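You operate a simulated robot arm through the tools that you are given. There is no shell and no other tool. Be economical: measure what you need, move in short steps, check, and stop when the job is done.

Carry out the task below with a simulated robot arm. There is one attempt and no reset: what you move stays moved.

TASK
Take the yellow seal labelled "904" from the left end of the front desk and put it on the orange bundle there. Put the ticket holder that says "5" from the top of the front desk on the yellow mat and the ticket holder labelled "11" on the top of the kettle cupboard. Take the yellow notes from the top of the back desk and put it in the right blue file tray. Press the copier four key two times. Open the left archive cupboard door, put the green sponge from the top of the wall desk on the upper shelf of the archive cupboard and shut the door again. Push the bottom paper drawer shut. Open the right stationery cupboard door. The order is free. Set down upright: ticket holder.

It is judged by the outcome, as a careful person would: the job done as asked, and still so three seconds after it is handed in. It fails if anything else is knocked over, pushed out of place, dropped, spilled or broken. A push-on lid holds only when it is set on centred and level and pressed home; a screw cap is set on level and turned clockwise until tight.

THE ROBOT
A 7-joint arm with a fingered hand on a trunk, on a base that drives. Base frame: it is fixed to the floor where the robot stands at the start and does not move with it; the origin is under the middle of the robot, x ahead of it, y to its left, z up; the surface under the hand at the start is at about z = 750. Readings come in mm, degrees, newtons and seconds.
Its first joint turns from -149.0 to 149.0 degrees. Places, roughly: bottom paper drawer [-1800, 3000, 200]; copier four key [-1900, 2900, 900]; left archive cupboard door [-2700, -2800, 400]; orange bundle [750, -500, 750]; right blue file tray (25x30 cm) [-3500, -1100, 780]; right stationery cupboard door [-3400, -900, 400]; sponge [-4250, 500, 750]; ticket holder [0, 1000, 750]; top of the kettle cupboard [-3000, 3100, 800]; upper shelf of the archive cupboard [-3000, -2700, 400]; yellow mat [-2000, 600, 800]; yellow notes [-2000, 1000, 750]; yellow seal [750, 250, 750]. Payload 3.5 kg.
The TCP is the grasp point between the finger pads, 30 mm short of the fingertips. In the tool frame z runs along the fingers and y along their closing line. The gripper opens to 104 mm. The gripper's body begins 35 mm behind the TCP. The gripper is a hand of 4 fingers: y runs from the thumb to the fingers, the wrist lies at [-15, -110, -186] in the tool frame, and closing takes about 1.5 s.
Orientation is that of the tool frame in the base frame, as a unit quaternion [w, x, y, z]. With the fingers straight down and the wrist toward the robot, the tool's x, y and z point along [0, 1, 0], [1, 0, 0] and [0, 0, -1] of the base frame.

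THE INTERFACE
- The arm moves only by the tool drive_tool. Its argument "moves" is a list of rows, each a list of 7 numbers: the shift along the tool's x, y, z in mm, then the turn, a rotation vector about the tool's x, y, z in degrees, then the gripper command, from -1 (shut) to 1 (fully open), values between in proportion. In form: [[dx, dy, dz, wx, wy, wz, fingers], ...]. A call has 1 to 20 rows; each row shifts and turns the commanded pose from where the row before left it, along the tool's axes as they then stand. Rows are played at 5 a second. More than 50 mm and 8.6 degrees between two rows, or a gripper value outside its range, and nothing of the call is played. A pose out of reach is approached as far as the arm can. The call stops where the force on the tool passes 40 N (or 10 N more than at its start, if that is more) or the arm is blocked; 0.2 s more then pass. The fingers move at their own pace (about 45 mm/s each) and stop on an object; they squeeze with about 30 N. The grip force told is the motor's: it shows also when the fingers shut on nothing. Time passes only in rows, and 0.2 s behind the last, so rows that do not move let the fingers close. The reply holds the time, the measured pose of the TCP, the force on the tool along the base axes, the opening and the grip force, in the units named above and with some noise, with the torque about the TCP (base axes, N m) and any sound that the robot's microphone picked up.
- Cameras (640 x 400 px; columns grow to the right, rows downward): "scene" is now at [28.9, 196.2, 1518.1]; the picture's right is [0.33, -0.94, 0.00], its down [-0.73, -0.26, -0.63] and it looks along [0.59, 0.21, -0.78] (base axes); focal length 242 px, centre (320, 200). "wrist" rides on the gripper at [61, -92, -130] in the tool frame; the picture's right is [-0.81, 0.27, -0.52], its down [-0.53, -0.71, 0.46] and it looks along [-0.24, 0.64, 0.72] (tool axes); focal length 275 px, centre (320, 200). There is no depth. A picture from a camera that has moved, and an enlarged one, comes with that camera's place and axes in the base frame and with its lens.
- grab_frame(camera): a new picture of that camera. It takes no simulated time.
- slide_trunk(by): slides the trunk up (or, below 0, down) by that many mm; the arm and the scene camera ride with it, the base frame stays. It gives what a move gives, with no picture.
- drive_base(legs): drives the robot by 1 to 6 legs, each [ahead, left, turn to the left] in mm, mm and degrees, along the robot's own axes; the way and the turn of a leg run together, so that a leg with both is an arc; at most 1500 mm and 180 degrees a leg. The arm and the cameras ride along, it lands a little off, and it stops where it bumps. It gives what a move gives.
- grasp_type(shape): the hand has 4 fingers and takes this shape, open, in about a second: jaw (thumb against the fingers, like two jaws); tri (thumb and two fingers); tip (a fingertip pinch); poke (one finger out to press); point (the index stretched); flat (the hand flat); cup (the hand cupped); fist (a fist). The gripper value then closes the fingers along that shape, each until it touches; the sizes above hold for jaw. It gives what a move gives, with no picture.
- aim_head(pan, tilt): turns the head with the scene camera to pan (to the left, within 155 degrees either way) and tilt (down, from -29 to 69), counted from straight ahead of the robot. It gives what a move gives.
- zoom(camera, box): a new picture of the part [left, top, right, bottom] of that camera's present view, enlarged. It takes no simulated time.
- job_done(): hands the job in; it is judged then, once.

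Go step by step. Nothing tells you exact positions but the pictures and the camera data: compare them with the known pose of the tool, close in by small moves and look again before you grip or let go. The budget is 217 turns and 210 pictures, counting those below and the enlarged ones. Unless the task says otherwise, let go and move clear before handing in.

The tools are called after "Call:" by a JSON object that holds its "op" and its "data". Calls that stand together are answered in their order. drive_tool: Moves the arm, as the interface text tells. Its arguments: {"type":"object","properties":{"moves":{"type":"array"}},"required":["moves"]} The other tools are called the same way: slide_trunk (by) slides the trunk up or down; grasp_type (shape) gives the hand a shape; drive_base (legs) drives the base; aim_head (pan, tilt) turns the head that bears the scene camera; grab_frame (camera) takes a picture; zoom (camera, box) takes an enlarged picture of a part of a camera's view; job_done () hands the job in.

At the start:

```text
t: 0.0
position: [578.8, 302.6, 999.5]
tcp_rot: [0.0, 0.707, 0.707, 0.0]
wrist_force: [1.3, 0.4, -0.3]
moment: [-0.01, 0.02, -0.02]
width: 103.8
grip_force: 0.0
shape: jaw
trunk travel left (down, up): [-575.0, 135.0]
robot x, y, heading: [1.6, -0.5, -0.1]
head pan, tilt: [19.5, 51.0]
```

scene: 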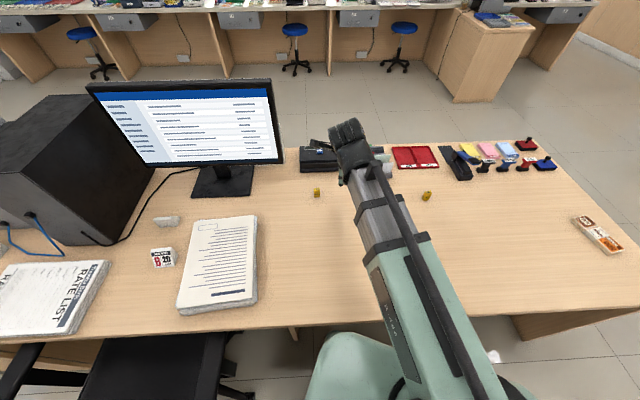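
wrist: 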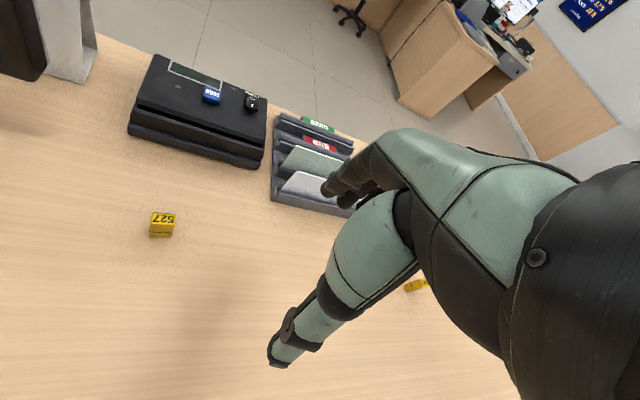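

I see the front desk with two small yellow seals (one reads 527) and a coloured pad row on the right. First I look closer at the seals and the surroundings.

Call:
{"op": "zoom", "data": {"camera": "scene", "box": [290, 120, 450, 220]}}

Call:
{"op": "zoom", "data": {"camera": "scene", "box": [430, 130, 640, 261]}}

Call:
{"op": "zoom", "data": {"camera": "wrist", "box": [120, 180, 440, 380]}}

```text
4.00 times, centred on (370, 170) of scene
camera zoom: at [28.9, 196.2, 1518.1], right [0.33, -0.94, 0.0], down [-0.73, -0.26, -0.63], along [0.59, 0.21, -0.78], focal length 970 px, centre (120, 320)
```

zoom: 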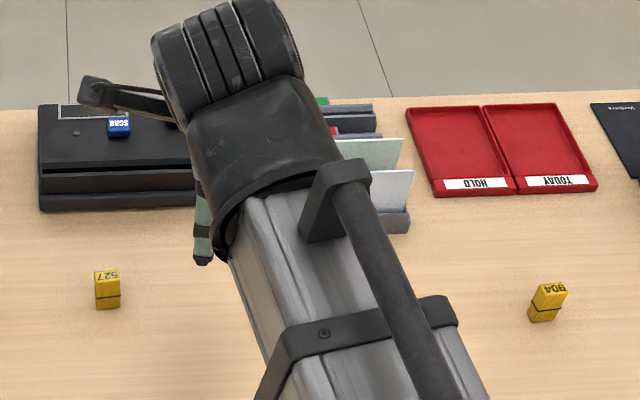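

```text
3.05 times, centred on (535, 196) of scene
camera zoom: at [28.9, 196.2, 1518.1], right [0.33, -0.94, 0.0], down [-0.73, -0.26, -0.63], along [0.59, 0.21, -0.78], focal length 739 px, centre (-335, 214)
```

zoom: 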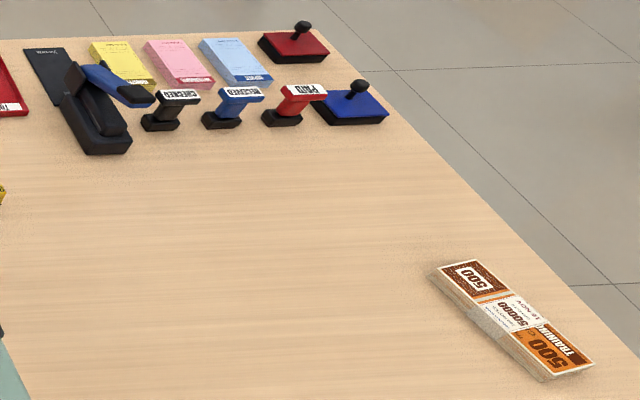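

```text
2.00 times, centred on (280, 280) of wrist
camera zoom: at [486.2, 363.3, 1130.4], right [0.27, -0.81, 0.52], down [-0.71, -0.53, -0.46], along [0.64, -0.24, -0.72], focal length 551 px, centre (400, 40)
```

zoom: 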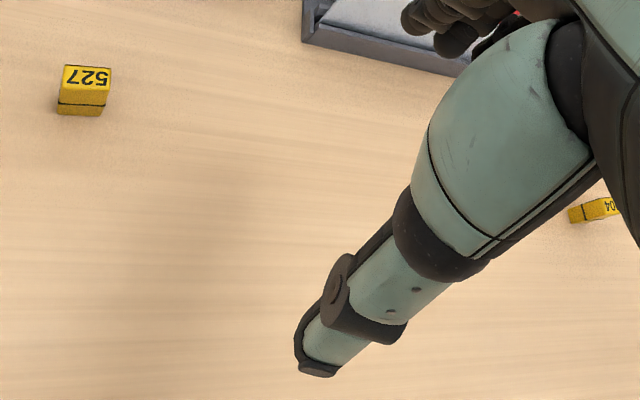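

The seal 904 sits near [762, 3, 765], and the orange bundle near [775, -584]. I move above the seal to look with the wrist camera.

Call:
{"op": "drive_tool", "data": {"moves": [[-42, 26, 15, 0, 0, 0, 1], [-42, 26, 15, 0, 0, 0, 1], [-42, 26, 15, 0, 0, 0, 1], [-42, 26, 15, 0, 0, 0, 1], [-42, 26, 15, 0, 0, 0, 1], [-42, 26, 15, 0, 0, 0, 1], [-42, 26, 15, 0, 0, 0, 1]]}}

Call:
{"op": "grab_frame", "data": {"camera": "wrist"}}

Call:
{"op": "aim_head", "data": {"pan": 0, "tilt": 51}}

Call:
{"op": "grab_frame", "data": {"camera": "scene"}}

```text
refused: row 1 steps farther than a row can; nothing moved
```

```text
204 pictures are left
camera wrist: at [486.2, 363.3, 1130.4], right [0.27, -0.81, 0.52], down [-0.71, -0.53, -0.46], along [0.64, -0.24, -0.72], focal length 275 px, centre (320, 200)
```

wrist: 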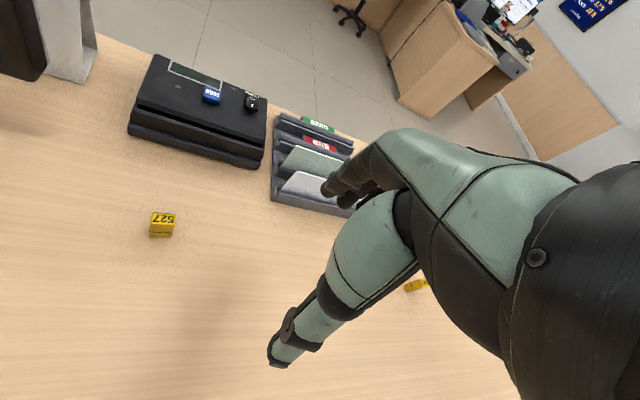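

```text
t: 0.8
position: [579.2, 302.7, 999.9]
tcp_rot: [-0.001, 0.707, 0.707, 0.001]
wrist_force: [-0.2, -0.5, -0.2]
moment: [0.02, 0.05, 0.01]
width: 103.6
grip_force: 0.0
shape: jaw
trunk travel left (down, up): [-575.0, 135.0]
robot x, y, heading: [-2.0, 0.8, 0.2]
head pan, tilt: [0.0, 51.0]
```

```text
203 pictures are left
camera scene: at [33.2, 170.9, 1518.1], right [0.0, -1.0, 0.0], down [-0.78, 0.0, -0.63], along [0.63, 0.0, -0.78], focal length 242 px, centre (320, 200)
```

scene: 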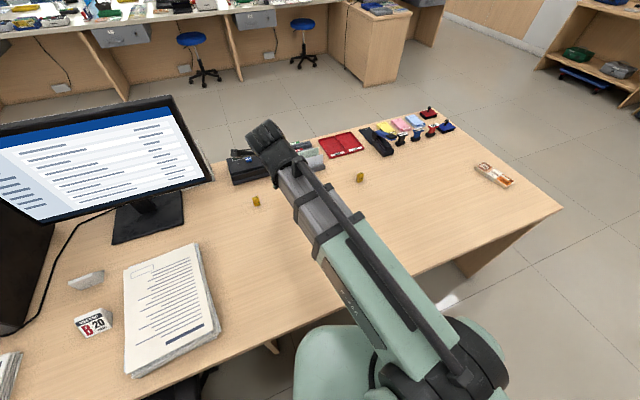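

The row limit is on the whole step; I take shorter rows.

Call:
{"op": "drive_tool", "data": {"moves": [[-37, 23, 10, 0, 0, 0, 1], [-37, 23, 10, 0, 0, 0, 1], [-37, 23, 10, 0, 0, 0, 1], [-37, 23, 10, 0, 0, 0, 1], [-37, 23, 10, 0, 0, 0, 1], [-37, 23, 10, 0, 0, 0, 1], [-37, 22, 10, 0, 0, 0, 1], [-37, 21, 10, 0, 0, 0, 1]]}}

Call:
{"op": "grab_frame", "data": {"camera": "wrist"}}

Call:
{"op": "zoom", "data": {"camera": "scene", "box": [250, 100, 410, 200]}}

```text
t: 2.6
position: [761.7, 6.9, 918.7]
tcp_rot: [0.0, 0.707, 0.707, 0.001]
wrist_force: [0.3, 0.5, 0.3]
moment: [0.01, 0.02, 0.02]
width: 103.7
grip_force: 0.0
shape: jaw
trunk travel left (down, up): [-575.0, 135.0]
robot x, y, heading: [-0.5, 0.6, 0.2]
head pan, tilt: [0.0, 51.0]
```

```text
202 pictures are left
camera wrist: at [668.2, 67.6, 1049.8], right [0.28, -0.81, 0.52], down [-0.71, -0.53, -0.46], along [0.64, -0.24, -0.72], focal length 275 px, centre (320, 200)
```

wrist: 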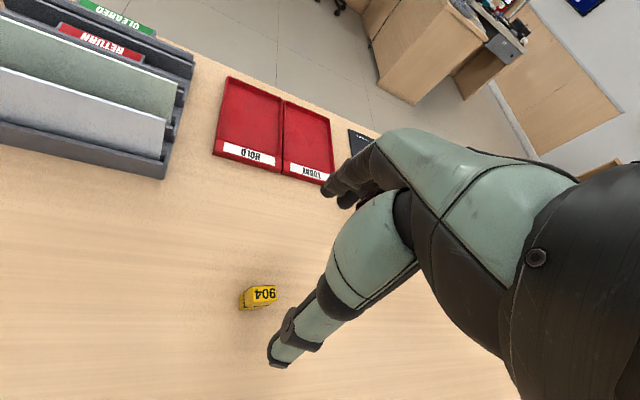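

```text
4.00 times, centred on (330, 150) of scene
camera zoom: at [33.4, 170.7, 1518.2], right [0.0, -1.0, 0.0], down [-0.78, 0.0, -0.63], along [0.63, 0.0, -0.78], focal length 970 px, centre (280, 400)
```

zoom: 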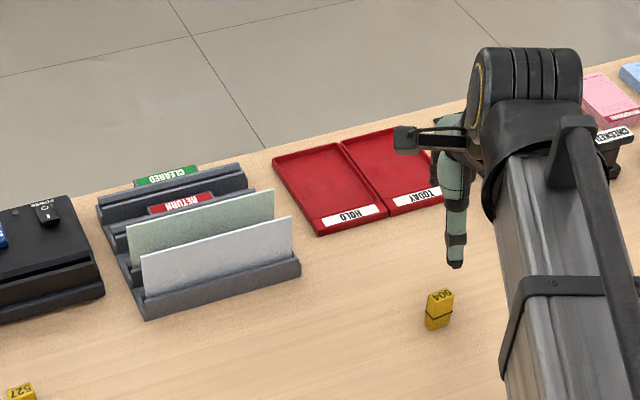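

Call:
{"op": "zoom", "data": {"camera": "wrist", "box": [200, 260, 296, 320]}}

Call:
{"op": "zoom", "data": {"camera": "scene", "box": [340, 160, 380, 185]}}

```text
6.67 times, centred on (248, 290) of wrist
camera zoom: at [668.2, 67.6, 1049.8], right [0.28, -0.81, 0.52], down [-0.71, -0.53, -0.46], along [0.64, -0.24, -0.72], focal length 1835 px, centre (800, -400)
```

zoom: 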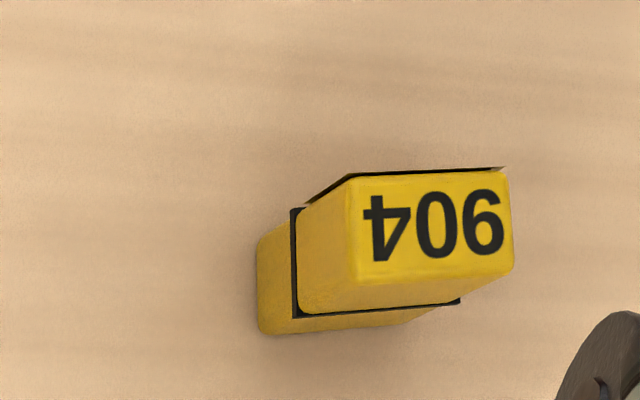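

```text
16.00 times, centred on (360, 172) of scene
camera zoom: at [33.4, 170.7, 1518.2], right [0.0, -1.0, 0.0], down [-0.78, 0.0, -0.63], along [0.63, 0.0, -0.78], focal length 3880 px, centre (-320, 640)
```

zoom: 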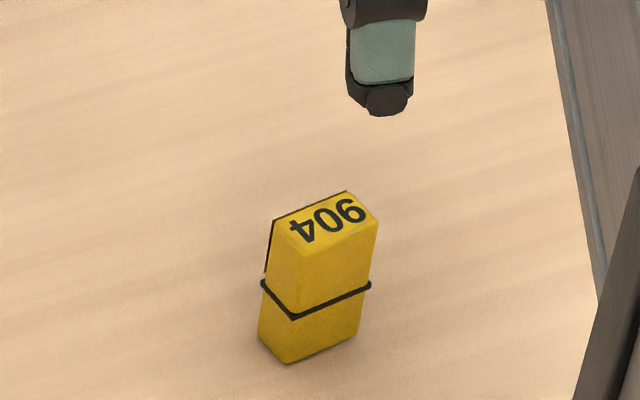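

The seal is an upright block about 21x15x40 mm, with its short axis turned about 33° left of x. I turn the hand to match and come lower.

Call:
{"op": "drive_tool", "data": {"moves": [[-8, 1, 0, 0, 0, -8.3, 1], [0, 0, 20, 0, 0, -8.3, 1], [0, 0, 20, 0, 0, -8.3, 1], [0, 0, 20, 0, 0, -8.1, 1], [0, 0, 0, 0, 0, 0, 1]]}}

Call:
{"op": "zoom", "data": {"camera": "wrist", "box": [200, 200, 456, 360]}}

Call:
{"op": "zoom", "data": {"camera": "scene", "box": [328, 150, 392, 190]}}

```text
t: 3.8
position: [760.3, -0.8, 858.5]
tcp_rot: [-0.001, 0.476, 0.879, 0.0]
wrist_force: [0.7, -0.2, 0.3]
moment: [0.01, -0.03, 0.05]
width: 103.8
grip_force: 0.1
shape: jaw
trunk travel left (down, up): [-575.0, 135.0]
robot x, y, heading: [2.7, 1.0, 0.1]
head pan, tilt: [0.0, 51.0]
```

```text
2.50 times, centred on (328, 280) of wrist
camera zoom: at [648.7, -0.2, 988.4], right [0.67, -0.53, 0.52], down [-0.31, -0.84, -0.46], along [0.67, 0.15, -0.72], focal length 688 px, centre (300, 0)
```

zoom: 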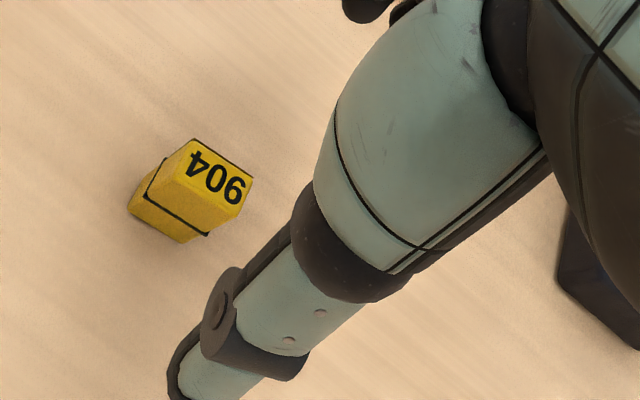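

```text
10.00 times, centred on (360, 170) of scene
camera zoom: at [33.3, 170.8, 1518.2], right [0.0, -1.0, 0.0], down [-0.78, 0.0, -0.63], along [0.63, 0.0, -0.78], focal length 2425 px, centre (-80, 500)
```

zoom: 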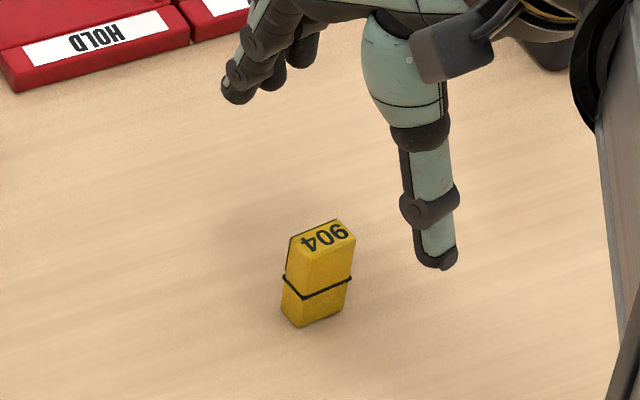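

Aligned over the seal; I descend and close.

Call:
{"op": "drive_tool", "data": {"moves": [[0, 1, 25, 0, 0, 0, 1], [0, 1, 25, 0, 0, 0, 1], [0, 0, 20, 0, 0, 0, 1], [0, 0, 0, 0, 0, 0, 1]]}}

Call:
{"op": "zoom", "data": {"camera": "scene", "box": [328, 150, 392, 190]}}

Call:
{"op": "zoom", "data": {"camera": "wrist", "box": [200, 200, 456, 360]}}

```text
t: 4.8
position: [762.9, -1.9, 789.6]
tcp_rot: [0.0, 0.477, 0.879, 0.0]
wrist_force: [0.6, -0.4, -0.2]
moment: [0.04, -0.01, 0.02]
width: 103.8
grip_force: 0.0
shape: jaw
trunk travel left (down, up): [-575.0, 135.0]
robot x, y, heading: [-1.2, 2.3, 0.0]
head pan, tilt: [0.0, 51.0]
```

```text
10.00 times, centred on (360, 170) of scene
camera zoom: at [33.3, 170.8, 1518.2], right [0.0, -1.0, 0.0], down [-0.78, 0.0, -0.63], along [0.63, 0.0, -0.78], focal length 2425 px, centre (-80, 500)
```

zoom: 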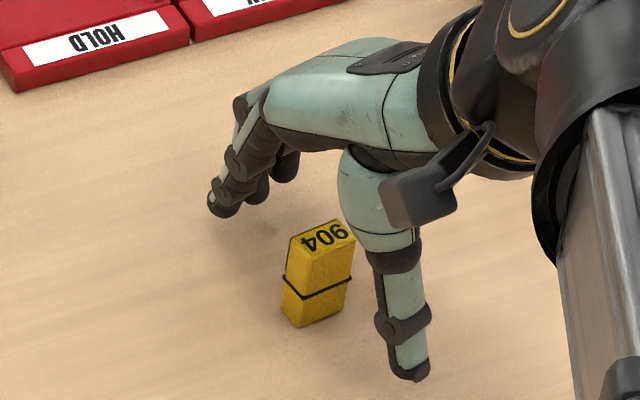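

```text
2.50 times, centred on (328, 280) of wrist
camera zoom: at [650.8, -0.6, 920.1], right [0.67, -0.53, 0.52], down [-0.31, -0.84, -0.46], along [0.67, 0.15, -0.72], focal length 688 px, centre (300, 0)
```

zoom: 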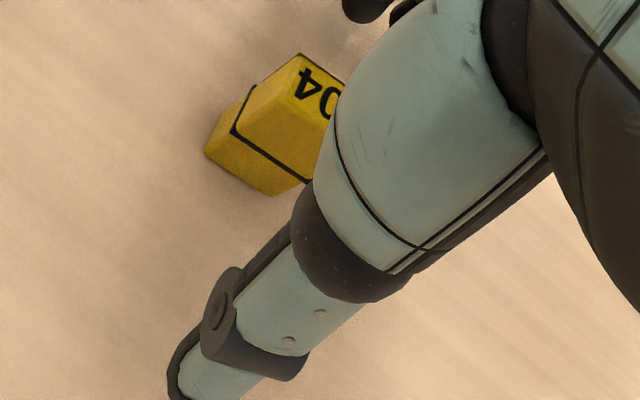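

The seal lies between thumb and fingers. Closing.

Call:
{"op": "drive_tool", "data": {"moves": [[0, 0, 0, 0, 0, 0, 0.3], [0, 0, 0, 0, 0, 0, -0.3], [0, 0, 0, 0, 0, 0, -1], [0, 0, 0, 0, 0, 0, -1], [0, 0, 0, 0, 0, 0, -1], [0, 0, 0, 0, 0, 0, -1], [0, 0, 0, 0, 0, 0, -1], [0, 0, 0, 0, 0, 0, -1], [0, 0, 0, 0, 0, 0, -1]]}}

Call:
{"op": "zoom", "data": {"camera": "scene", "box": [328, 150, 392, 190]}}

```text
t: 6.8
position: [762.2, -1.1, 790.4]
tcp_rot: [0.001, 0.477, 0.879, 0.0]
wrist_force: [-1.1, 0.5, -0.2]
moment: [0.03, 0.03, -0.03]
width: 10.1
grip_force: 29.9
shape: jaw
trunk travel left (down, up): [-575.0, 135.0]
robot x, y, heading: [-0.7, -1.2, -0.0]
head pan, tilt: [0.0, 51.0]
```

```text
10.00 times, centred on (360, 170) of scene
camera zoom: at [33.3, 170.8, 1518.1], right [0.0, -1.0, 0.0], down [-0.78, 0.0, -0.63], along [0.63, 0.0, -0.78], focal length 2425 px, centre (-80, 500)
```

zoom: 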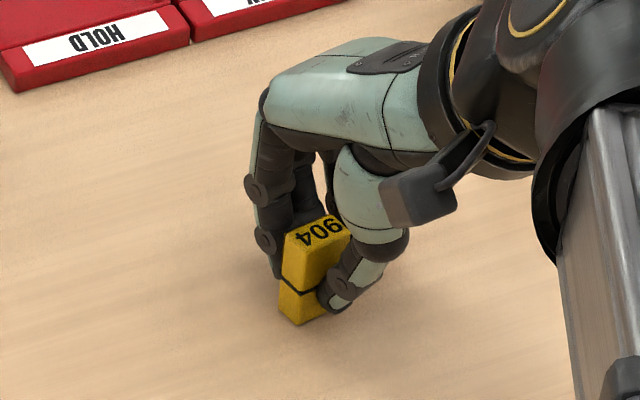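

Held. I lift and drive the base 500 mm to the right.

Call:
{"op": "drive_tool", "data": {"moves": [[0, 0, -15, 0, 0, 0, -1], [0, 0, -35, 0, 0, 0, -1], [0, 0, -40, 0, 0, 0, -1], [0, 0, -40, 0, 0, 0, -1], [0, 0, 0, 0, 0, 0, -1]]}}

Call:
{"op": "drive_base", "data": {"legs": [[0, -500, 0]]}}

Call:
{"op": "grab_frame", "data": {"camera": "scene"}}

Call:
{"op": "grab_frame", "data": {"camera": "wrist"}}

```text
t: 8.0
position: [763.3, -1.1, 918.9]
tcp_rot: [0.001, 0.478, 0.878, 0.0]
wrist_force: [0.5, -0.1, 0.0]
moment: [0.0, 0.01, -0.02]
width: 10.2
grip_force: 30.5
shape: jaw
trunk travel left (down, up): [-575.0, 135.0]
robot x, y, heading: [1.1, -1.6, 0.2]
head pan, tilt: [0.0, 51.0]
```

```text
t: 10.9
position: [761.5, -495.1, 919.3]
tcp_rot: [0.001, 0.479, 0.878, 0.0]
wrist_force: [-0.5, 0.6, -0.7]
moment: [0.02, 0.03, 0.02]
width: 9.9
grip_force: 30.2
shape: jaw
trunk travel left (down, up): [-575.0, 135.0]
robot x, y, heading: [5.5, -490.2, -0.3]
head pan, tilt: [0.0, 51.0]
```

```text
193 pictures are left
camera scene: at [33.0, -321.7, 1518.2], right [0.0, -1.0, 0.0], down [-0.78, 0.0, -0.63], along [0.63, 0.0, -0.78], focal length 242 px, centre (320, 200)
```

scene: 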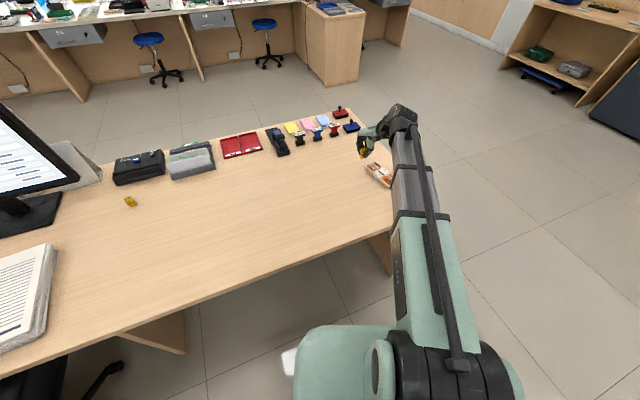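

```text
192 pictures are left
camera wrist: at [650.8, -494.2, 1049.7], right [0.67, -0.53, 0.52], down [-0.31, -0.83, -0.46], along [0.67, 0.14, -0.72], focal length 275 px, centre (320, 200)
```

wrist: 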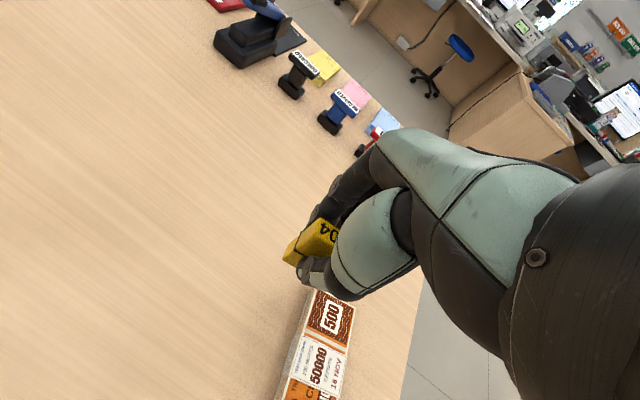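

The bundle centre is about [783, -585], its long axis along the hand's closing line. I move above it.

Call:
{"op": "drive_tool", "data": {"moves": [[-29, -10, 0, 0, 0, 0, -1], [-29, -10, 0, 0, 0, 0, -1], [-29, -11, 20, 0, 0, 0, -1], [0, 0, 30, 0, 0, 0, -1], [0, 0, 0, 0, 0, 0, -1]]}}

Call:
{"op": "zoom", "data": {"camera": "scene", "box": [340, 130, 436, 190]}}

Call:
{"op": "grab_frame", "data": {"camera": "wrist"}}

```text
t: 12.1
position: [783.7, -583.2, 867.9]
tcp_rot: [0.0, 0.479, 0.878, 0.0]
wrist_force: [0.3, -0.4, 0.3]
moment: [0.01, -0.01, -0.02]
width: 10.2
grip_force: 29.3
shape: jaw
trunk travel left (down, up): [-575.0, 135.0]
robot x, y, heading: [-1.1, -493.7, -0.2]
head pan, tilt: [0.0, 51.0]
```

```text
6.67 times, centred on (388, 160) of scene
camera zoom: at [33.1, -321.4, 1518.1], right [0.0, -1.0, 0.0], down [-0.78, 0.0, -0.63], along [0.63, 0.0, -0.78], focal length 1617 px, centre (-133, 467)
```

zoom: 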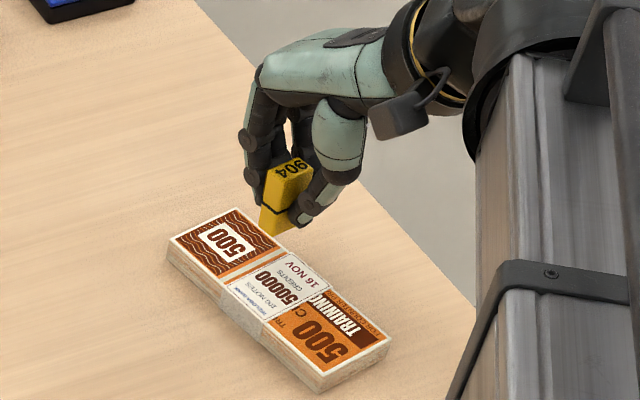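

```text
190 pictures are left
camera wrist: at [671.9, -583.0, 998.9], right [0.67, -0.53, 0.52], down [-0.31, -0.83, -0.46], along [0.67, 0.14, -0.72], focal length 275 px, centre (320, 200)
```

wrist: 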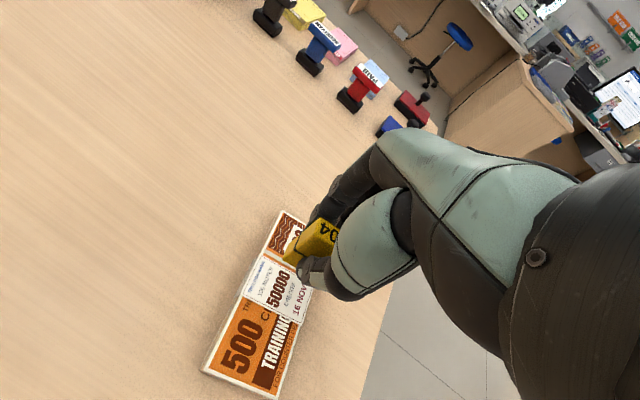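

Call:
{"op": "drive_tool", "data": {"moves": [[-4, -2, 25, 0, 0, 0, -1], [0, 0, 20, 0, 0, 0, -1], [0, 0, 4, 0, 0, 0, -1], [0, 0, 0, 0, 0, 0, -1]]}}

Call:
{"op": "zoom", "data": {"camera": "scene", "box": [356, 145, 420, 185]}}

```text
t: 13.1
position: [783.5, -589.7, 819.6]
tcp_rot: [0.0, 0.478, 0.879, 0.0]
wrist_force: [-0.1, 0.0, 0.6]
moment: [0.02, -0.02, -0.01]
width: 9.9
grip_force: 30.4
shape: jaw
trunk travel left (down, up): [-575.0, 135.0]
robot x, y, heading: [0.0, -490.3, -0.2]
head pan, tilt: [0.0, 51.0]
```

```text
10.00 times, centred on (388, 165) of scene
camera zoom: at [33.0, -321.5, 1518.2], right [0.0, -1.0, 0.0], down [-0.78, 0.0, -0.63], along [0.63, 0.0, -0.78], focal length 2425 px, centre (-360, 550)
```

zoom: 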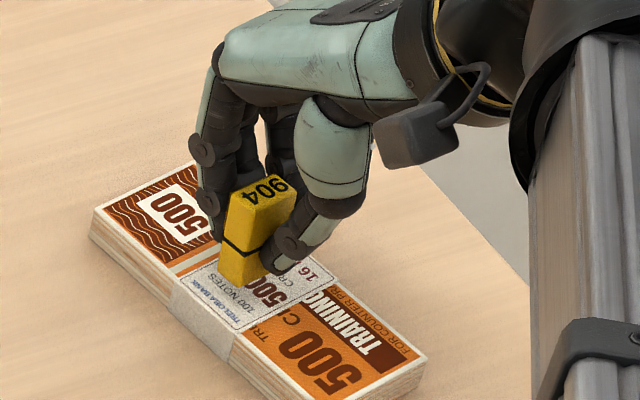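

Call:
{"op": "drive_tool", "data": {"moves": [[0, 0, 3, 0, 0, 0, -1], [0, 0, 2, 0, 0, 0, -1], [0, 0, 1, 0, 0, 0, -1], [0, 0, 0, 0, 0, 0, -1]]}}

Call:
{"op": "zoom", "data": {"camera": "scene", "box": [366, 150, 398, 170]}}

```text
t: 14.1
position: [784.0, -588.0, 814.5]
tcp_rot: [0.0, 0.479, 0.878, 0.0]
wrist_force: [0.1, 0.2, -0.3]
moment: [0.01, -0.02, -0.01]
width: 10.0
grip_force: 30.2
shape: jaw
trunk travel left (down, up): [-575.0, 135.0]
robot x, y, heading: [-0.9, -496.3, -0.3]
head pan, tilt: [0.0, 51.0]
```

```text
16.00 times, centred on (382, 160) of scene
camera zoom: at [33.0, -321.5, 1518.2], right [0.0, -1.0, 0.0], down [-0.78, 0.0, -0.63], along [0.63, 0.0, -0.78], focal length 3880 px, centre (-672, 840)
```

zoom: 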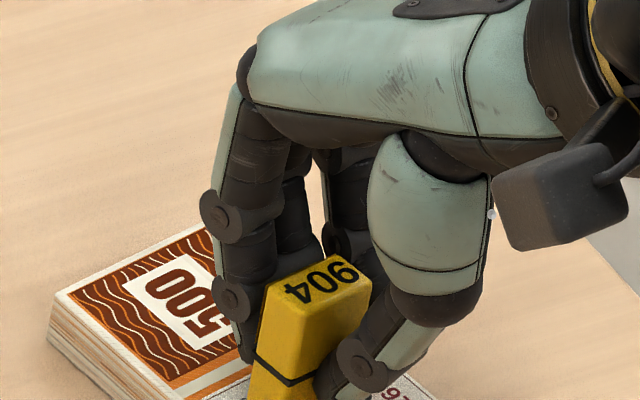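

Call:
{"op": "drive_tool", "data": {"moves": [[0, 0, 1.5, 0, 0, 0, -1], [0, 0, 1, 0, 0, 0, -1], [0, 0, 0, 0, 0, 0, -1]]}}

Call:
{"op": "drive_tool", "data": {"moves": [[0, 0, 1.5, 0, 0, 0, -1], [0, 0, 1, 0, 0, 0, -1], [0, 0, 0, 0, 0, 0, -1]]}}

Call:
{"op": "zoom", "data": {"camera": "scene", "box": [356, 150, 404, 180]}}

```text
t: 14.9
position: [783.7, -588.3, 810.4]
tcp_rot: [0.0, 0.478, 0.878, -0.001]
wrist_force: [-0.2, 1.1, -0.2]
moment: [0.02, 0.02, 0.01]
width: 9.8
grip_force: 29.9
shape: jaw
trunk travel left (down, up): [-575.0, 135.0]
robot x, y, heading: [-3.2, -488.6, -0.1]
head pan, tilt: [0.0, 51.0]
```

```text
t: 15.7
position: [783.6, -589.4, 808.4]
tcp_rot: [0.0, 0.479, 0.878, 0.0]
wrist_force: [-0.3, 0.2, 0.3]
moment: [0.0, 0.05, 0.02]
width: 10.2
grip_force: 30.4
shape: jaw
trunk travel left (down, up): [-575.0, 135.0]
robot x, y, heading: [3.1, -491.7, -0.3]
head pan, tilt: [0.0, 51.0]
```

```text
13.33 times, centred on (380, 165) of scene
camera zoom: at [33.0, -321.5, 1518.2], right [0.0, -1.0, 0.0], down [-0.78, 0.0, -0.63], along [0.63, 0.0, -0.78], focal length 3233 px, centre (-480, 667)
```

zoom: 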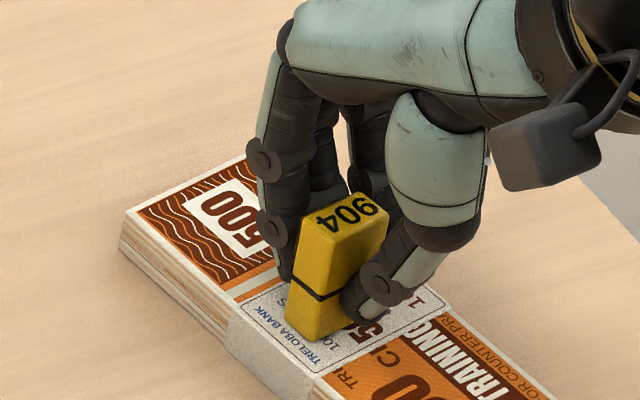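

Call:
{"op": "drive_tool", "data": {"moves": [[0, 0, 1, 0, 0, 0, -1], [0, 0, 1, 0, 0, 0, -1], [0, 0, 0, 0, 0, 0, -1]]}}

Call:
{"op": "drive_tool", "data": {"moves": [[0, 0, 1, 0, 0, 0, -1], [0, 0, 1, 0, 0, 0, -1], [0, 0, 0, 0, 0, 0, -1]]}}

```text
t: 16.5
position: [784.1, -589.6, 807.0]
tcp_rot: [0.0, 0.479, 0.878, 0.001]
wrist_force: [-0.5, -0.4, 4.7]
moment: [0.01, -0.07, -0.03]
width: 10.2
grip_force: 29.8
shape: jaw
trunk travel left (down, up): [-575.0, 135.0]
robot x, y, heading: [-3.3, -492.6, -0.3]
head pan, tilt: [0.0, 51.0]
```

```text
t: 17.3
position: [783.3, -589.9, 807.1]
tcp_rot: [0.0, 0.479, 0.878, 0.001]
wrist_force: [1.0, -0.9, 13.3]
moment: [0.01, -0.11, -0.02]
width: 10.4
grip_force: 29.6
shape: jaw
trunk travel left (down, up): [-575.0, 135.0]
robot x, y, heading: [-0.6, -492.5, -0.2]
head pan, tilt: [0.0, 51.0]
```

Contact. I back off 2 mm of command, open the fingers gently and lift.

Call:
{"op": "drive_tool", "data": {"moves": [[0, 0, -2, 0, 0, 0, -1], [0, 0, 0, 0, 0, 0, -0.6], [0, 0, 0, 0, 0, 0, -0.3], [0, 0, 0, 0, 0, 0, 0], [0, 0, 0, 0, 0, 0, 0.3], [0, 0, 0, 0, 0, 0, 0.5], [0, 0, 0, 0, 0, 0, 0.5], [0, 0, 0, 0, 0, 0, 0.5], [0, 0, -20, 0, 0, 0, 0.5], [0, 0, -40, 0, 0, 0, 0.5], [0, 0, -40, 0, 0, 0, 0.5], [0, 0, -40, 0, 0, 0, 0.5]]}}

Call:
{"op": "zoom", "data": {"camera": "scene", "box": [340, 130, 436, 190]}}

Call:
{"op": "aim_head", "data": {"pan": 90, "tilt": 35}}

Call:
{"op": "grab_frame", "data": {"camera": "scene"}}

Call:
{"op": "aim_head", "data": {"pan": 150, "tilt": 20}}

Call:
{"op": "grab_frame", "data": {"camera": "scene"}}

Call:
{"op": "aim_head", "data": {"pan": -150, "tilt": 20}}

Call:
{"op": "grab_frame", "data": {"camera": "scene"}}

```text
t: 19.9
position: [784.1, -590.4, 947.2]
tcp_rot: [0.0, 0.479, 0.878, 0.0]
wrist_force: [-1.1, -0.1, 0.4]
moment: [0.01, 0.02, -0.01]
width: 77.7
grip_force: 0.0
shape: jaw
trunk travel left (down, up): [-575.0, 135.0]
robot x, y, heading: [-1.5, -489.0, -0.1]
head pan, tilt: [0.0, 51.0]
```

```text
6.67 times, centred on (388, 160) of scene
camera zoom: at [32.9, -321.5, 1518.1], right [0.0, -1.0, 0.0], down [-0.78, 0.0, -0.63], along [0.63, 0.0, -0.78], focal length 1617 px, centre (-133, 467)
```

zoom: 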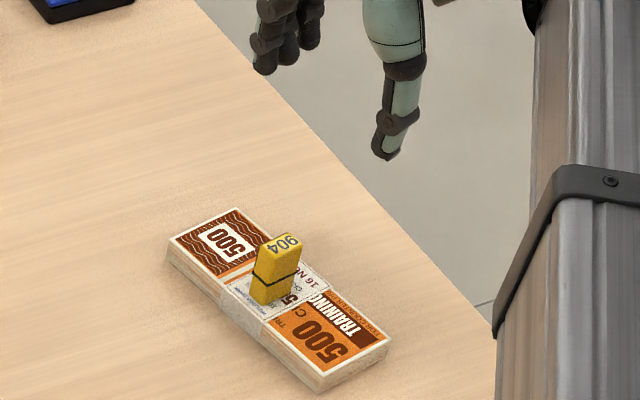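

```text
t: 21.6
position: [783.1, -590.8, 946.5]
tcp_rot: [0.0, 0.479, 0.878, 0.0]
wrist_force: [-0.6, 0.4, 0.3]
moment: [-0.02, -0.02, -0.02]
width: 77.8
grip_force: 0.0
shape: jaw
trunk travel left (down, up): [-575.0, 135.0]
robot x, y, heading: [-1.1, -496.1, -0.3]
head pan, tilt: [90.0, 35.0]
```

```text
185 pictures are left
camera scene: at [-42.7, -233.2, 1541.2], right [1.0, 0.0, 0.0], down [0.0, -0.57, -0.82], along [0.0, 0.82, -0.57], focal length 242 px, centre (320, 200)
```

scene: 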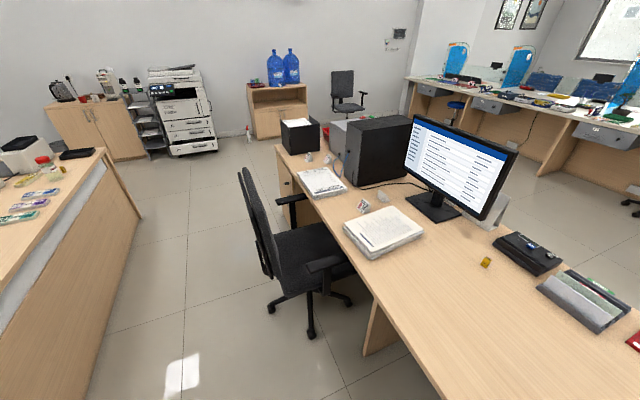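

```text
t: 22.9
position: [783.9, -590.9, 945.7]
tcp_rot: [0.0, 0.479, 0.878, -0.001]
wrist_force: [-0.4, -0.5, -0.2]
moment: [0.04, 0.01, 0.0]
width: 77.7
grip_force: 0.1
shape: jaw
trunk travel left (down, up): [-575.0, 135.0]
robot x, y, heading: [1.8, -490.0, -0.3]
head pan, tilt: [150.0, 20.0]
```

```text
184 pictures are left
camera scene: at [-123.5, -274.4, 1565.1], right [0.5, 0.86, 0.0], down [0.3, -0.17, -0.94], along [-0.81, 0.47, -0.34], focal length 242 px, centre (320, 200)
```

scene: 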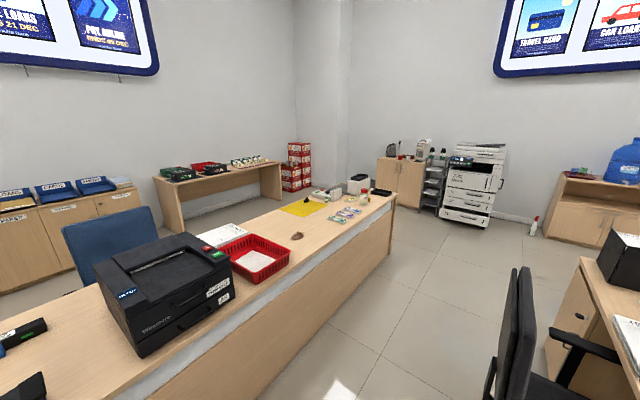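

```text
t: 27.0
position: [783.8, -591.3, 944.7]
tcp_rot: [0.0, 0.478, 0.878, -0.001]
wrist_force: [0.5, -0.1, 0.2]
moment: [-0.02, -0.03, 0.01]
width: 77.5
grip_force: 0.1
shape: jaw
trunk travel left (down, up): [-575.0, 135.0]
robot x, y, heading: [0.7, -494.4, -0.5]
head pan, tilt: [-150.0, 20.0]
```

```text
183 pictures are left
camera scene: at [-123.8, -367.6, 1565.1], right [-0.5, 0.87, 0.0], down [0.3, 0.17, -0.94], along [-0.81, -0.47, -0.34], focal length 242 px, centre (320, 200)
```

scene: 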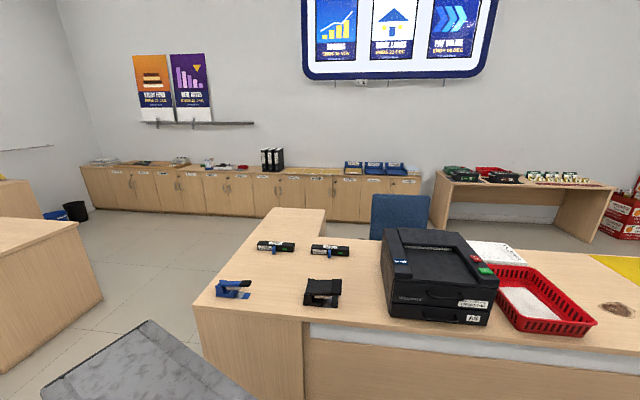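

Seal placed well on the bundle. I zoom toward the left part of the front desk to find the ticket holders.

Call:
{"op": "aim_head", "data": {"pan": 95, "tilt": 35}}

Call:
{"op": "zoom", "data": {"camera": "scene", "box": [280, 110, 440, 210]}}

Call:
{"op": "zoom", "data": {"camera": "scene", "box": [340, 180, 500, 280]}}

```text
t: 30.4
position: [783.5, -591.0, 946.1]
tcp_rot: [0.0, 0.478, 0.878, 0.0]
wrist_force: [0.2, 0.0, -0.4]
moment: [-0.05, -0.03, -0.01]
width: 77.8
grip_force: 0.1
shape: jaw
trunk travel left (down, up): [-575.0, 135.0]
robot x, y, heading: [-1.0, -491.5, -0.6]
head pan, tilt: [95.0, 35.0]
```

```text
4.00 times, centred on (360, 160) of scene
camera zoom: at [-50.4, -233.5, 1541.2], right [1.0, 0.08, 0.0], down [0.05, -0.57, -0.82], along [-0.07, 0.82, -0.57], focal length 970 px, centre (160, 360)
```

zoom: 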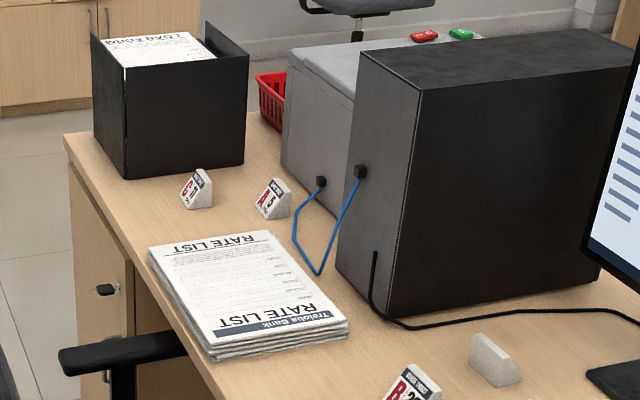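

```text
4.00 times, centred on (420, 230) of scene
camera zoom: at [-50.4, -233.5, 1541.2], right [1.0, 0.08, 0.0], down [0.05, -0.57, -0.82], along [-0.07, 0.82, -0.57], focal length 970 px, centre (-80, 80)
```

zoom: 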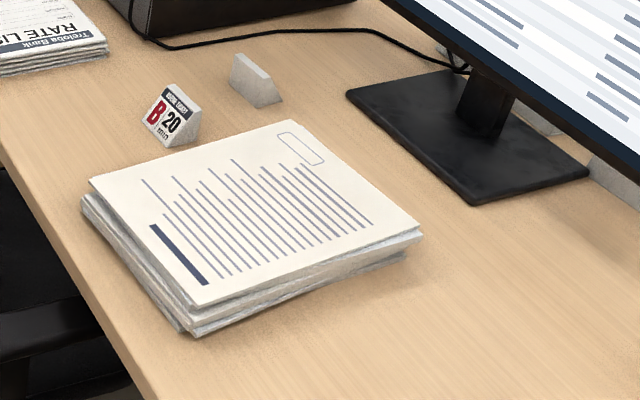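

Call:
{"op": "zoom", "data": {"camera": "scene", "box": [316, 145, 364, 175]}}

```text
13.33 times, centred on (340, 160) of scene
camera zoom: at [-50.4, -233.5, 1541.2], right [1.0, 0.08, 0.0], down [0.05, -0.57, -0.82], along [-0.07, 0.82, -0.57], focal length 3233 px, centre (53, 733)
```

zoom: 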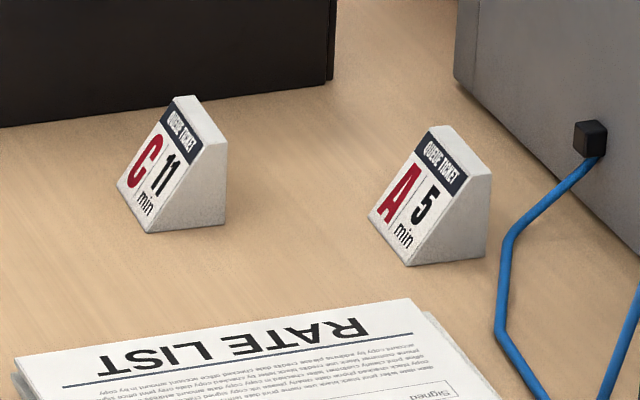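

Holders C 11 (about [-117, 1407]) and A 5 (about [18, 1393]) are found on the left end of this desk; the room is turned about 23°. I tuck the arm, and drive down the corridor between the desks past the chair.

Call:
{"op": "drive_tool", "data": {"moves": [[0, 0, -40, 0, 0, 0, 0.5], [31, -12, -20, 0, 0, 0, 0.5], [31, -12, -20, 0, 0, 0, 0.5], [31, -12, -20, 0, 0, 0, 0.5], [31, -12, -20, 0, 0, 0, 0.5], [31, -12, -20, 0, 0, 0, 0.5], [0, 0, 0, 0, 0, 8.3, 0.5], [0, 0, 0, 0, 0, 8.3, 0.5], [0, 0, 0, 0, 0, 8.3, 0.5], [0, 0, 0, 0, 0, 8.1, 0.5]]}}

Call:
{"op": "drive_base", "data": {"legs": [[-170, 0, 0], [0, 0, 113]]}}

Call:
{"op": "aim_head", "data": {"pan": 0, "tilt": 45}}

Call:
{"op": "grab_frame", "data": {"camera": "scene"}}

```text
t: 32.6
position: [648.9, -491.7, 1086.9]
tcp_rot: [0.001, 0.708, 0.706, 0.0]
wrist_force: [0.1, 0.4, 0.0]
moment: [-0.03, 0.01, 0.0]
width: 77.5
grip_force: 0.1
shape: jaw
trunk travel left (down, up): [-575.0, 135.0]
robot x, y, heading: [-3.4, -492.2, -0.2]
head pan, tilt: [95.0, 35.0]
```

```text
t: 38.8
position: [-415.8, 108.6, 1088.7]
tcp_rot: [-0.001, -0.193, 0.981, -0.001]
wrist_force: [0.0, 0.6, -0.1]
moment: [0.02, 0.02, 0.0]
width: 77.7
grip_force: 0.1
shape: jaw
trunk travel left (down, up): [-575.0, 135.0]
robot x, y, heading: [-169.2, -491.0, 111.9]
head pan, tilt: [95.0, 35.0]
```

```text
t: 40.5
position: [-416.4, 109.1, 1086.8]
tcp_rot: [-0.001, -0.192, 0.981, -0.001]
wrist_force: [-0.2, -0.1, -0.8]
moment: [-0.03, 0.04, -0.02]
width: 77.6
grip_force: 0.1
shape: jaw
trunk travel left (down, up): [-575.0, 135.0]
robot x, y, heading: [-168.8, -493.2, 112.1]
head pan, tilt: [0.0, 45.0]
```

```text
179 pictures are left
camera scene: at [-337.6, -521.6, 1526.4], right [0.93, 0.38, 0.0], down [0.27, -0.65, -0.71], along [-0.27, 0.65, -0.71], focal length 242 px, centre (320, 200)
```

scene: 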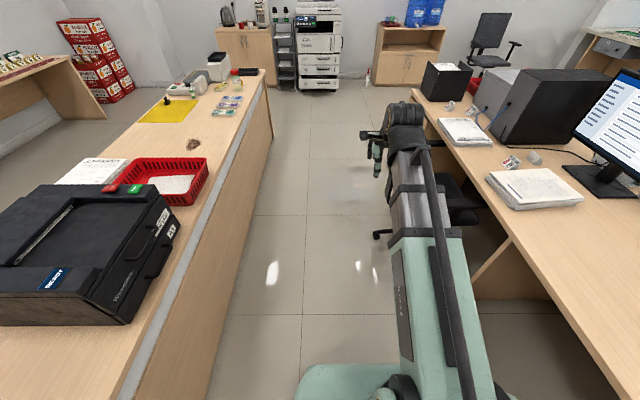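

The corridor is clear. I drive along it beyond the chair, then turn to face the desk's left end.

Call:
{"op": "drive_base", "data": {"legs": [[0, 150, 0], [850, 0, 0], [850, 0, 0]]}}

Call:
{"op": "grab_frame", "data": {"camera": "scene"}}

```text
t: 50.1
position: [-1233.8, 1613.3, 1087.0]
tcp_rot: [0.0, -0.206, 0.979, 0.0]
wrist_force: [-0.9, 0.1, -0.1]
moment: [0.01, -0.01, 0.0]
width: 77.6
grip_force: 0.1
shape: jaw
trunk travel left (down, up): [-575.0, 135.0]
robot x, y, heading: [-969.4, 1017.0, 113.8]
head pan, tilt: [0.0, 45.0]
```

```text
178 pictures are left
camera scene: at [-1137.6, 985.0, 1526.4], right [0.92, 0.4, 0.0], down [0.29, -0.65, -0.71], along [-0.29, 0.65, -0.71], focal length 242 px, centre (320, 200)
```

scene: 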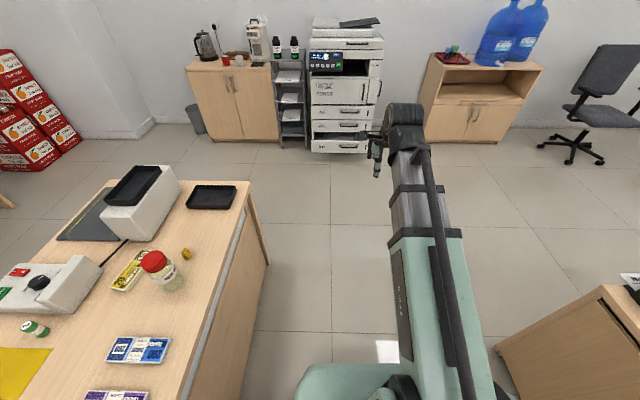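

Call:
{"op": "drive_base", "data": {"legs": [[0, 0, -91], [200, 0, 0]]}}

Call:
{"op": "grab_frame", "data": {"camera": "scene"}}

Call:
{"op": "grab_frame", "data": {"camera": "wrist"}}

```text
t: 55.5
position: [-187.6, 1338.3, 1087.1]
tcp_rot: [0.0, 0.559, 0.829, 0.0]
wrist_force: [0.5, 0.2, 0.7]
moment: [0.0, 0.04, -0.02]
width: 77.4
grip_force: 0.1
shape: jaw
trunk travel left (down, up): [-575.0, 135.0]
robot x, y, heading: [-788.9, 1089.4, 22.0]
head pan, tilt: [0.0, 45.0]
```

```text
177 pictures are left
camera scene: at [-817.0, 1264.7, 1526.4], right [0.38, -0.93, 0.0], down [-0.66, -0.27, -0.71], along [0.66, 0.27, -0.71], focal length 242 px, centre (320, 200)
```

scene: 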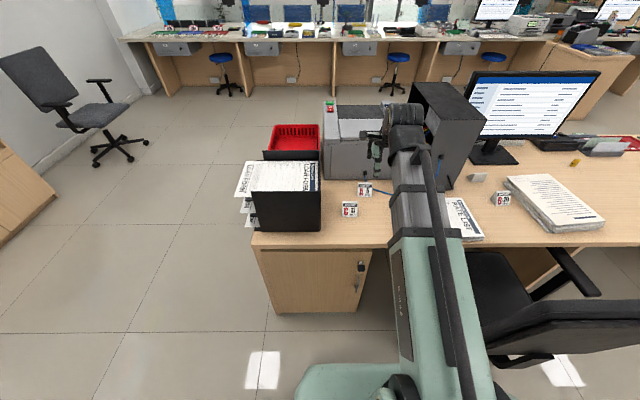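

```text
176 pictures are left
camera wrist: at [-296.5, 1360.3, 1217.5], right [0.56, -0.65, 0.52], down [-0.46, -0.76, -0.46], along [0.69, 0.02, -0.72], focal length 275 px, centre (320, 200)
```

wrist: 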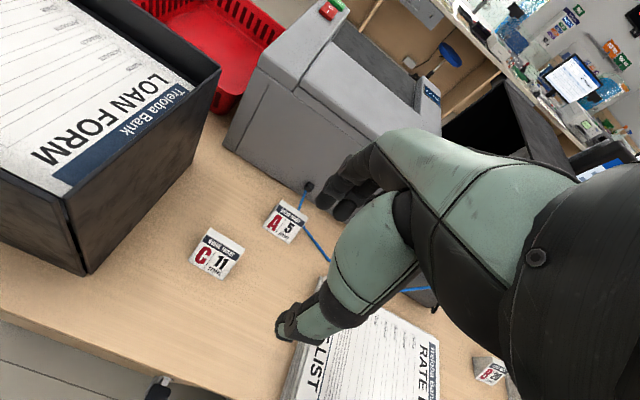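

C 11 sits at about [-124, 1408] and A 5 at [18, 1385]; labels face the robot, so I'll grip them end to end, with the hand turned 90°. A 5 goes first.

Call:
{"op": "drive_tool", "data": {"moves": [[-7.5, 41.5, 10, 0, 0, -6, 1], [0, 42, 10, 0, 0, 0, 1], [0, 42, 10, 0, 0, 0, 1], [0, 42, 10, 0, 0, 0, 1], [0, 42, 10, 0, 0, 0, 1], [0, 0, 0, 0, 0, -8.3, 1], [0, 0, 0, 0, 0, -8.3, 1], [0, 0, 0, 0, 0, -8.3, 1], [0, 0, 0, 0, 0, -8.3, 1], [0, 0, 0, 0, 0, -8.3, 1], [0, 0, 0, 0, 0, -8.3, 1], [0, 0, 0, 0, 0, -8.3, 1], [0, 0, 0, 0, 0, -8.3, 1], [0, 0, 0, 0, 0, -8.3, 1], [0, 0, 0, 0, 0, -8.3, 1], [0, 0, 0, 0, 0, 0, 1]]}}

Call:
{"op": "grab_frame", "data": {"camera": "wrist"}}

Call:
{"op": "zoom", "data": {"camera": "scene", "box": [300, 120, 460, 220]}}

```text
t: 58.9
position: [1.9, 1425.8, 1037.8]
tcp_rot: [-0.001, -0.183, 0.983, 0.0]
wrist_force: [0.7, 0.0, 0.8]
moment: [-0.06, 0.01, -0.02]
width: 103.6
grip_force: 0.0
shape: jaw
trunk travel left (down, up): [-575.0, 135.0]
robot x, y, heading: [-790.5, 1092.2, 21.8]
head pan, tilt: [0.0, 45.0]
```

```text
175 pictures are left
camera wrist: at [-23.7, 1317.5, 1168.2], right [0.66, 0.55, 0.52], down [0.75, -0.47, -0.46], along [-0.01, 0.69, -0.72], focal length 275 px, centre (320, 200)
```

wrist: 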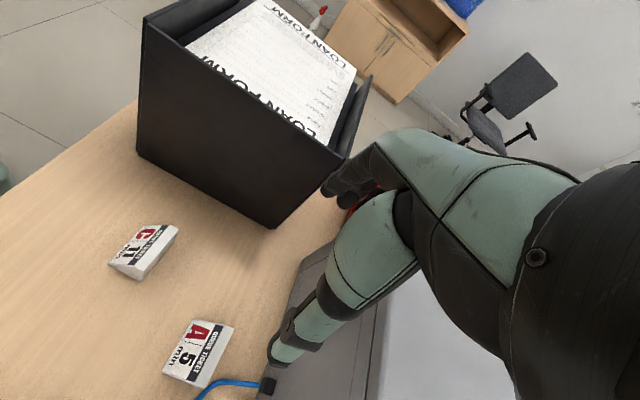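

```text
4.00 times, centred on (380, 170) of scene
camera zoom: at [-817.6, 1264.5, 1526.4], right [0.38, -0.93, 0.0], down [-0.66, -0.27, -0.71], along [0.66, 0.27, -0.71], focal length 970 px, centre (80, 320)
```

zoom: 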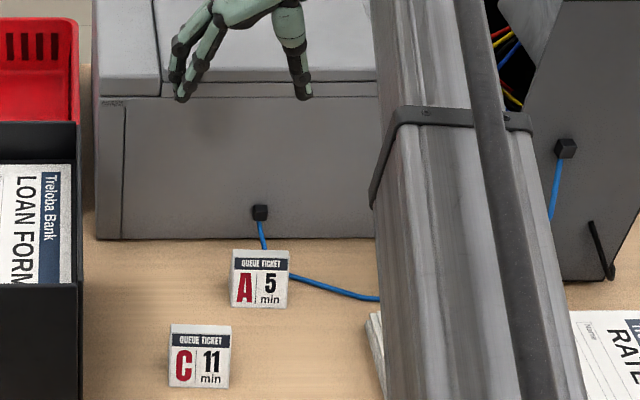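

Call:
{"op": "drive_tool", "data": {"moves": [[-2, -24, 0, 0, 0, 2, 1], [-2, -23, 0, 0, 0, 0, 1], [0, 0, 45, 0, 0, 0, 1], [0, 0, 45, 0, 0, 0, 1], [0, 0, 45, 0, 0, 0, 1], [0, 0, 0, 0, 0, 0, 1]]}}

Call:
{"op": "zoom", "data": {"camera": "wrist", "box": [120, 150, 440, 350]}}

Call:
{"op": "zoom", "data": {"camera": "scene", "box": [300, 120, 460, 220]}}

```text
t: 60.3
position: [21.3, 1383.3, 904.4]
tcp_rot: [0.0, -0.165, 0.986, 0.001]
wrist_force: [0.1, -1.1, 0.2]
moment: [-0.04, -0.01, 0.03]
width: 103.6
grip_force: 0.0
shape: jaw
trunk travel left (down, up): [-575.0, 135.0]
robot x, y, heading: [-788.2, 1089.3, 22.1]
head pan, tilt: [0.0, 45.0]
```

```text
2.00 times, centred on (280, 250) of wrist
camera zoom: at [-7.4, 1275.9, 1034.2], right [0.68, 0.52, 0.52], down [0.74, -0.5, -0.46], along [0.02, 0.69, -0.72], focal length 551 px, centre (400, 100)
```

zoom: 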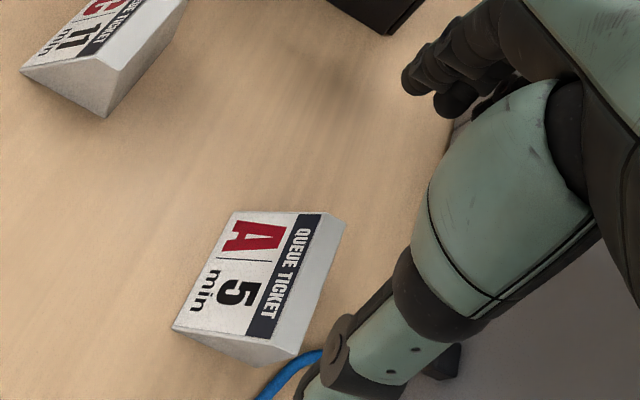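

```text
4.00 times, centred on (380, 170) of scene
camera zoom: at [-817.4, 1264.5, 1526.4], right [0.38, -0.93, 0.0], down [-0.66, -0.27, -0.71], along [0.66, 0.27, -0.71], focal length 970 px, centre (80, 320)
```

zoom: 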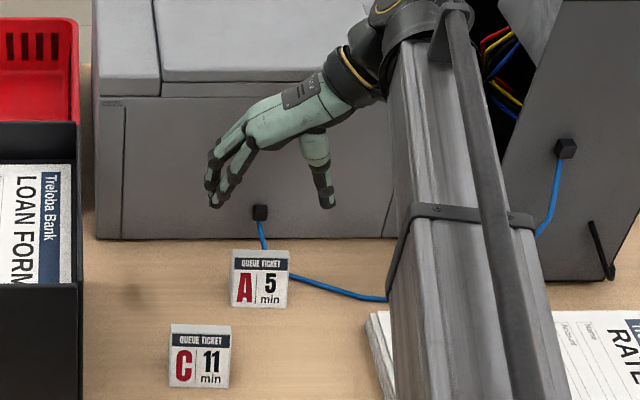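

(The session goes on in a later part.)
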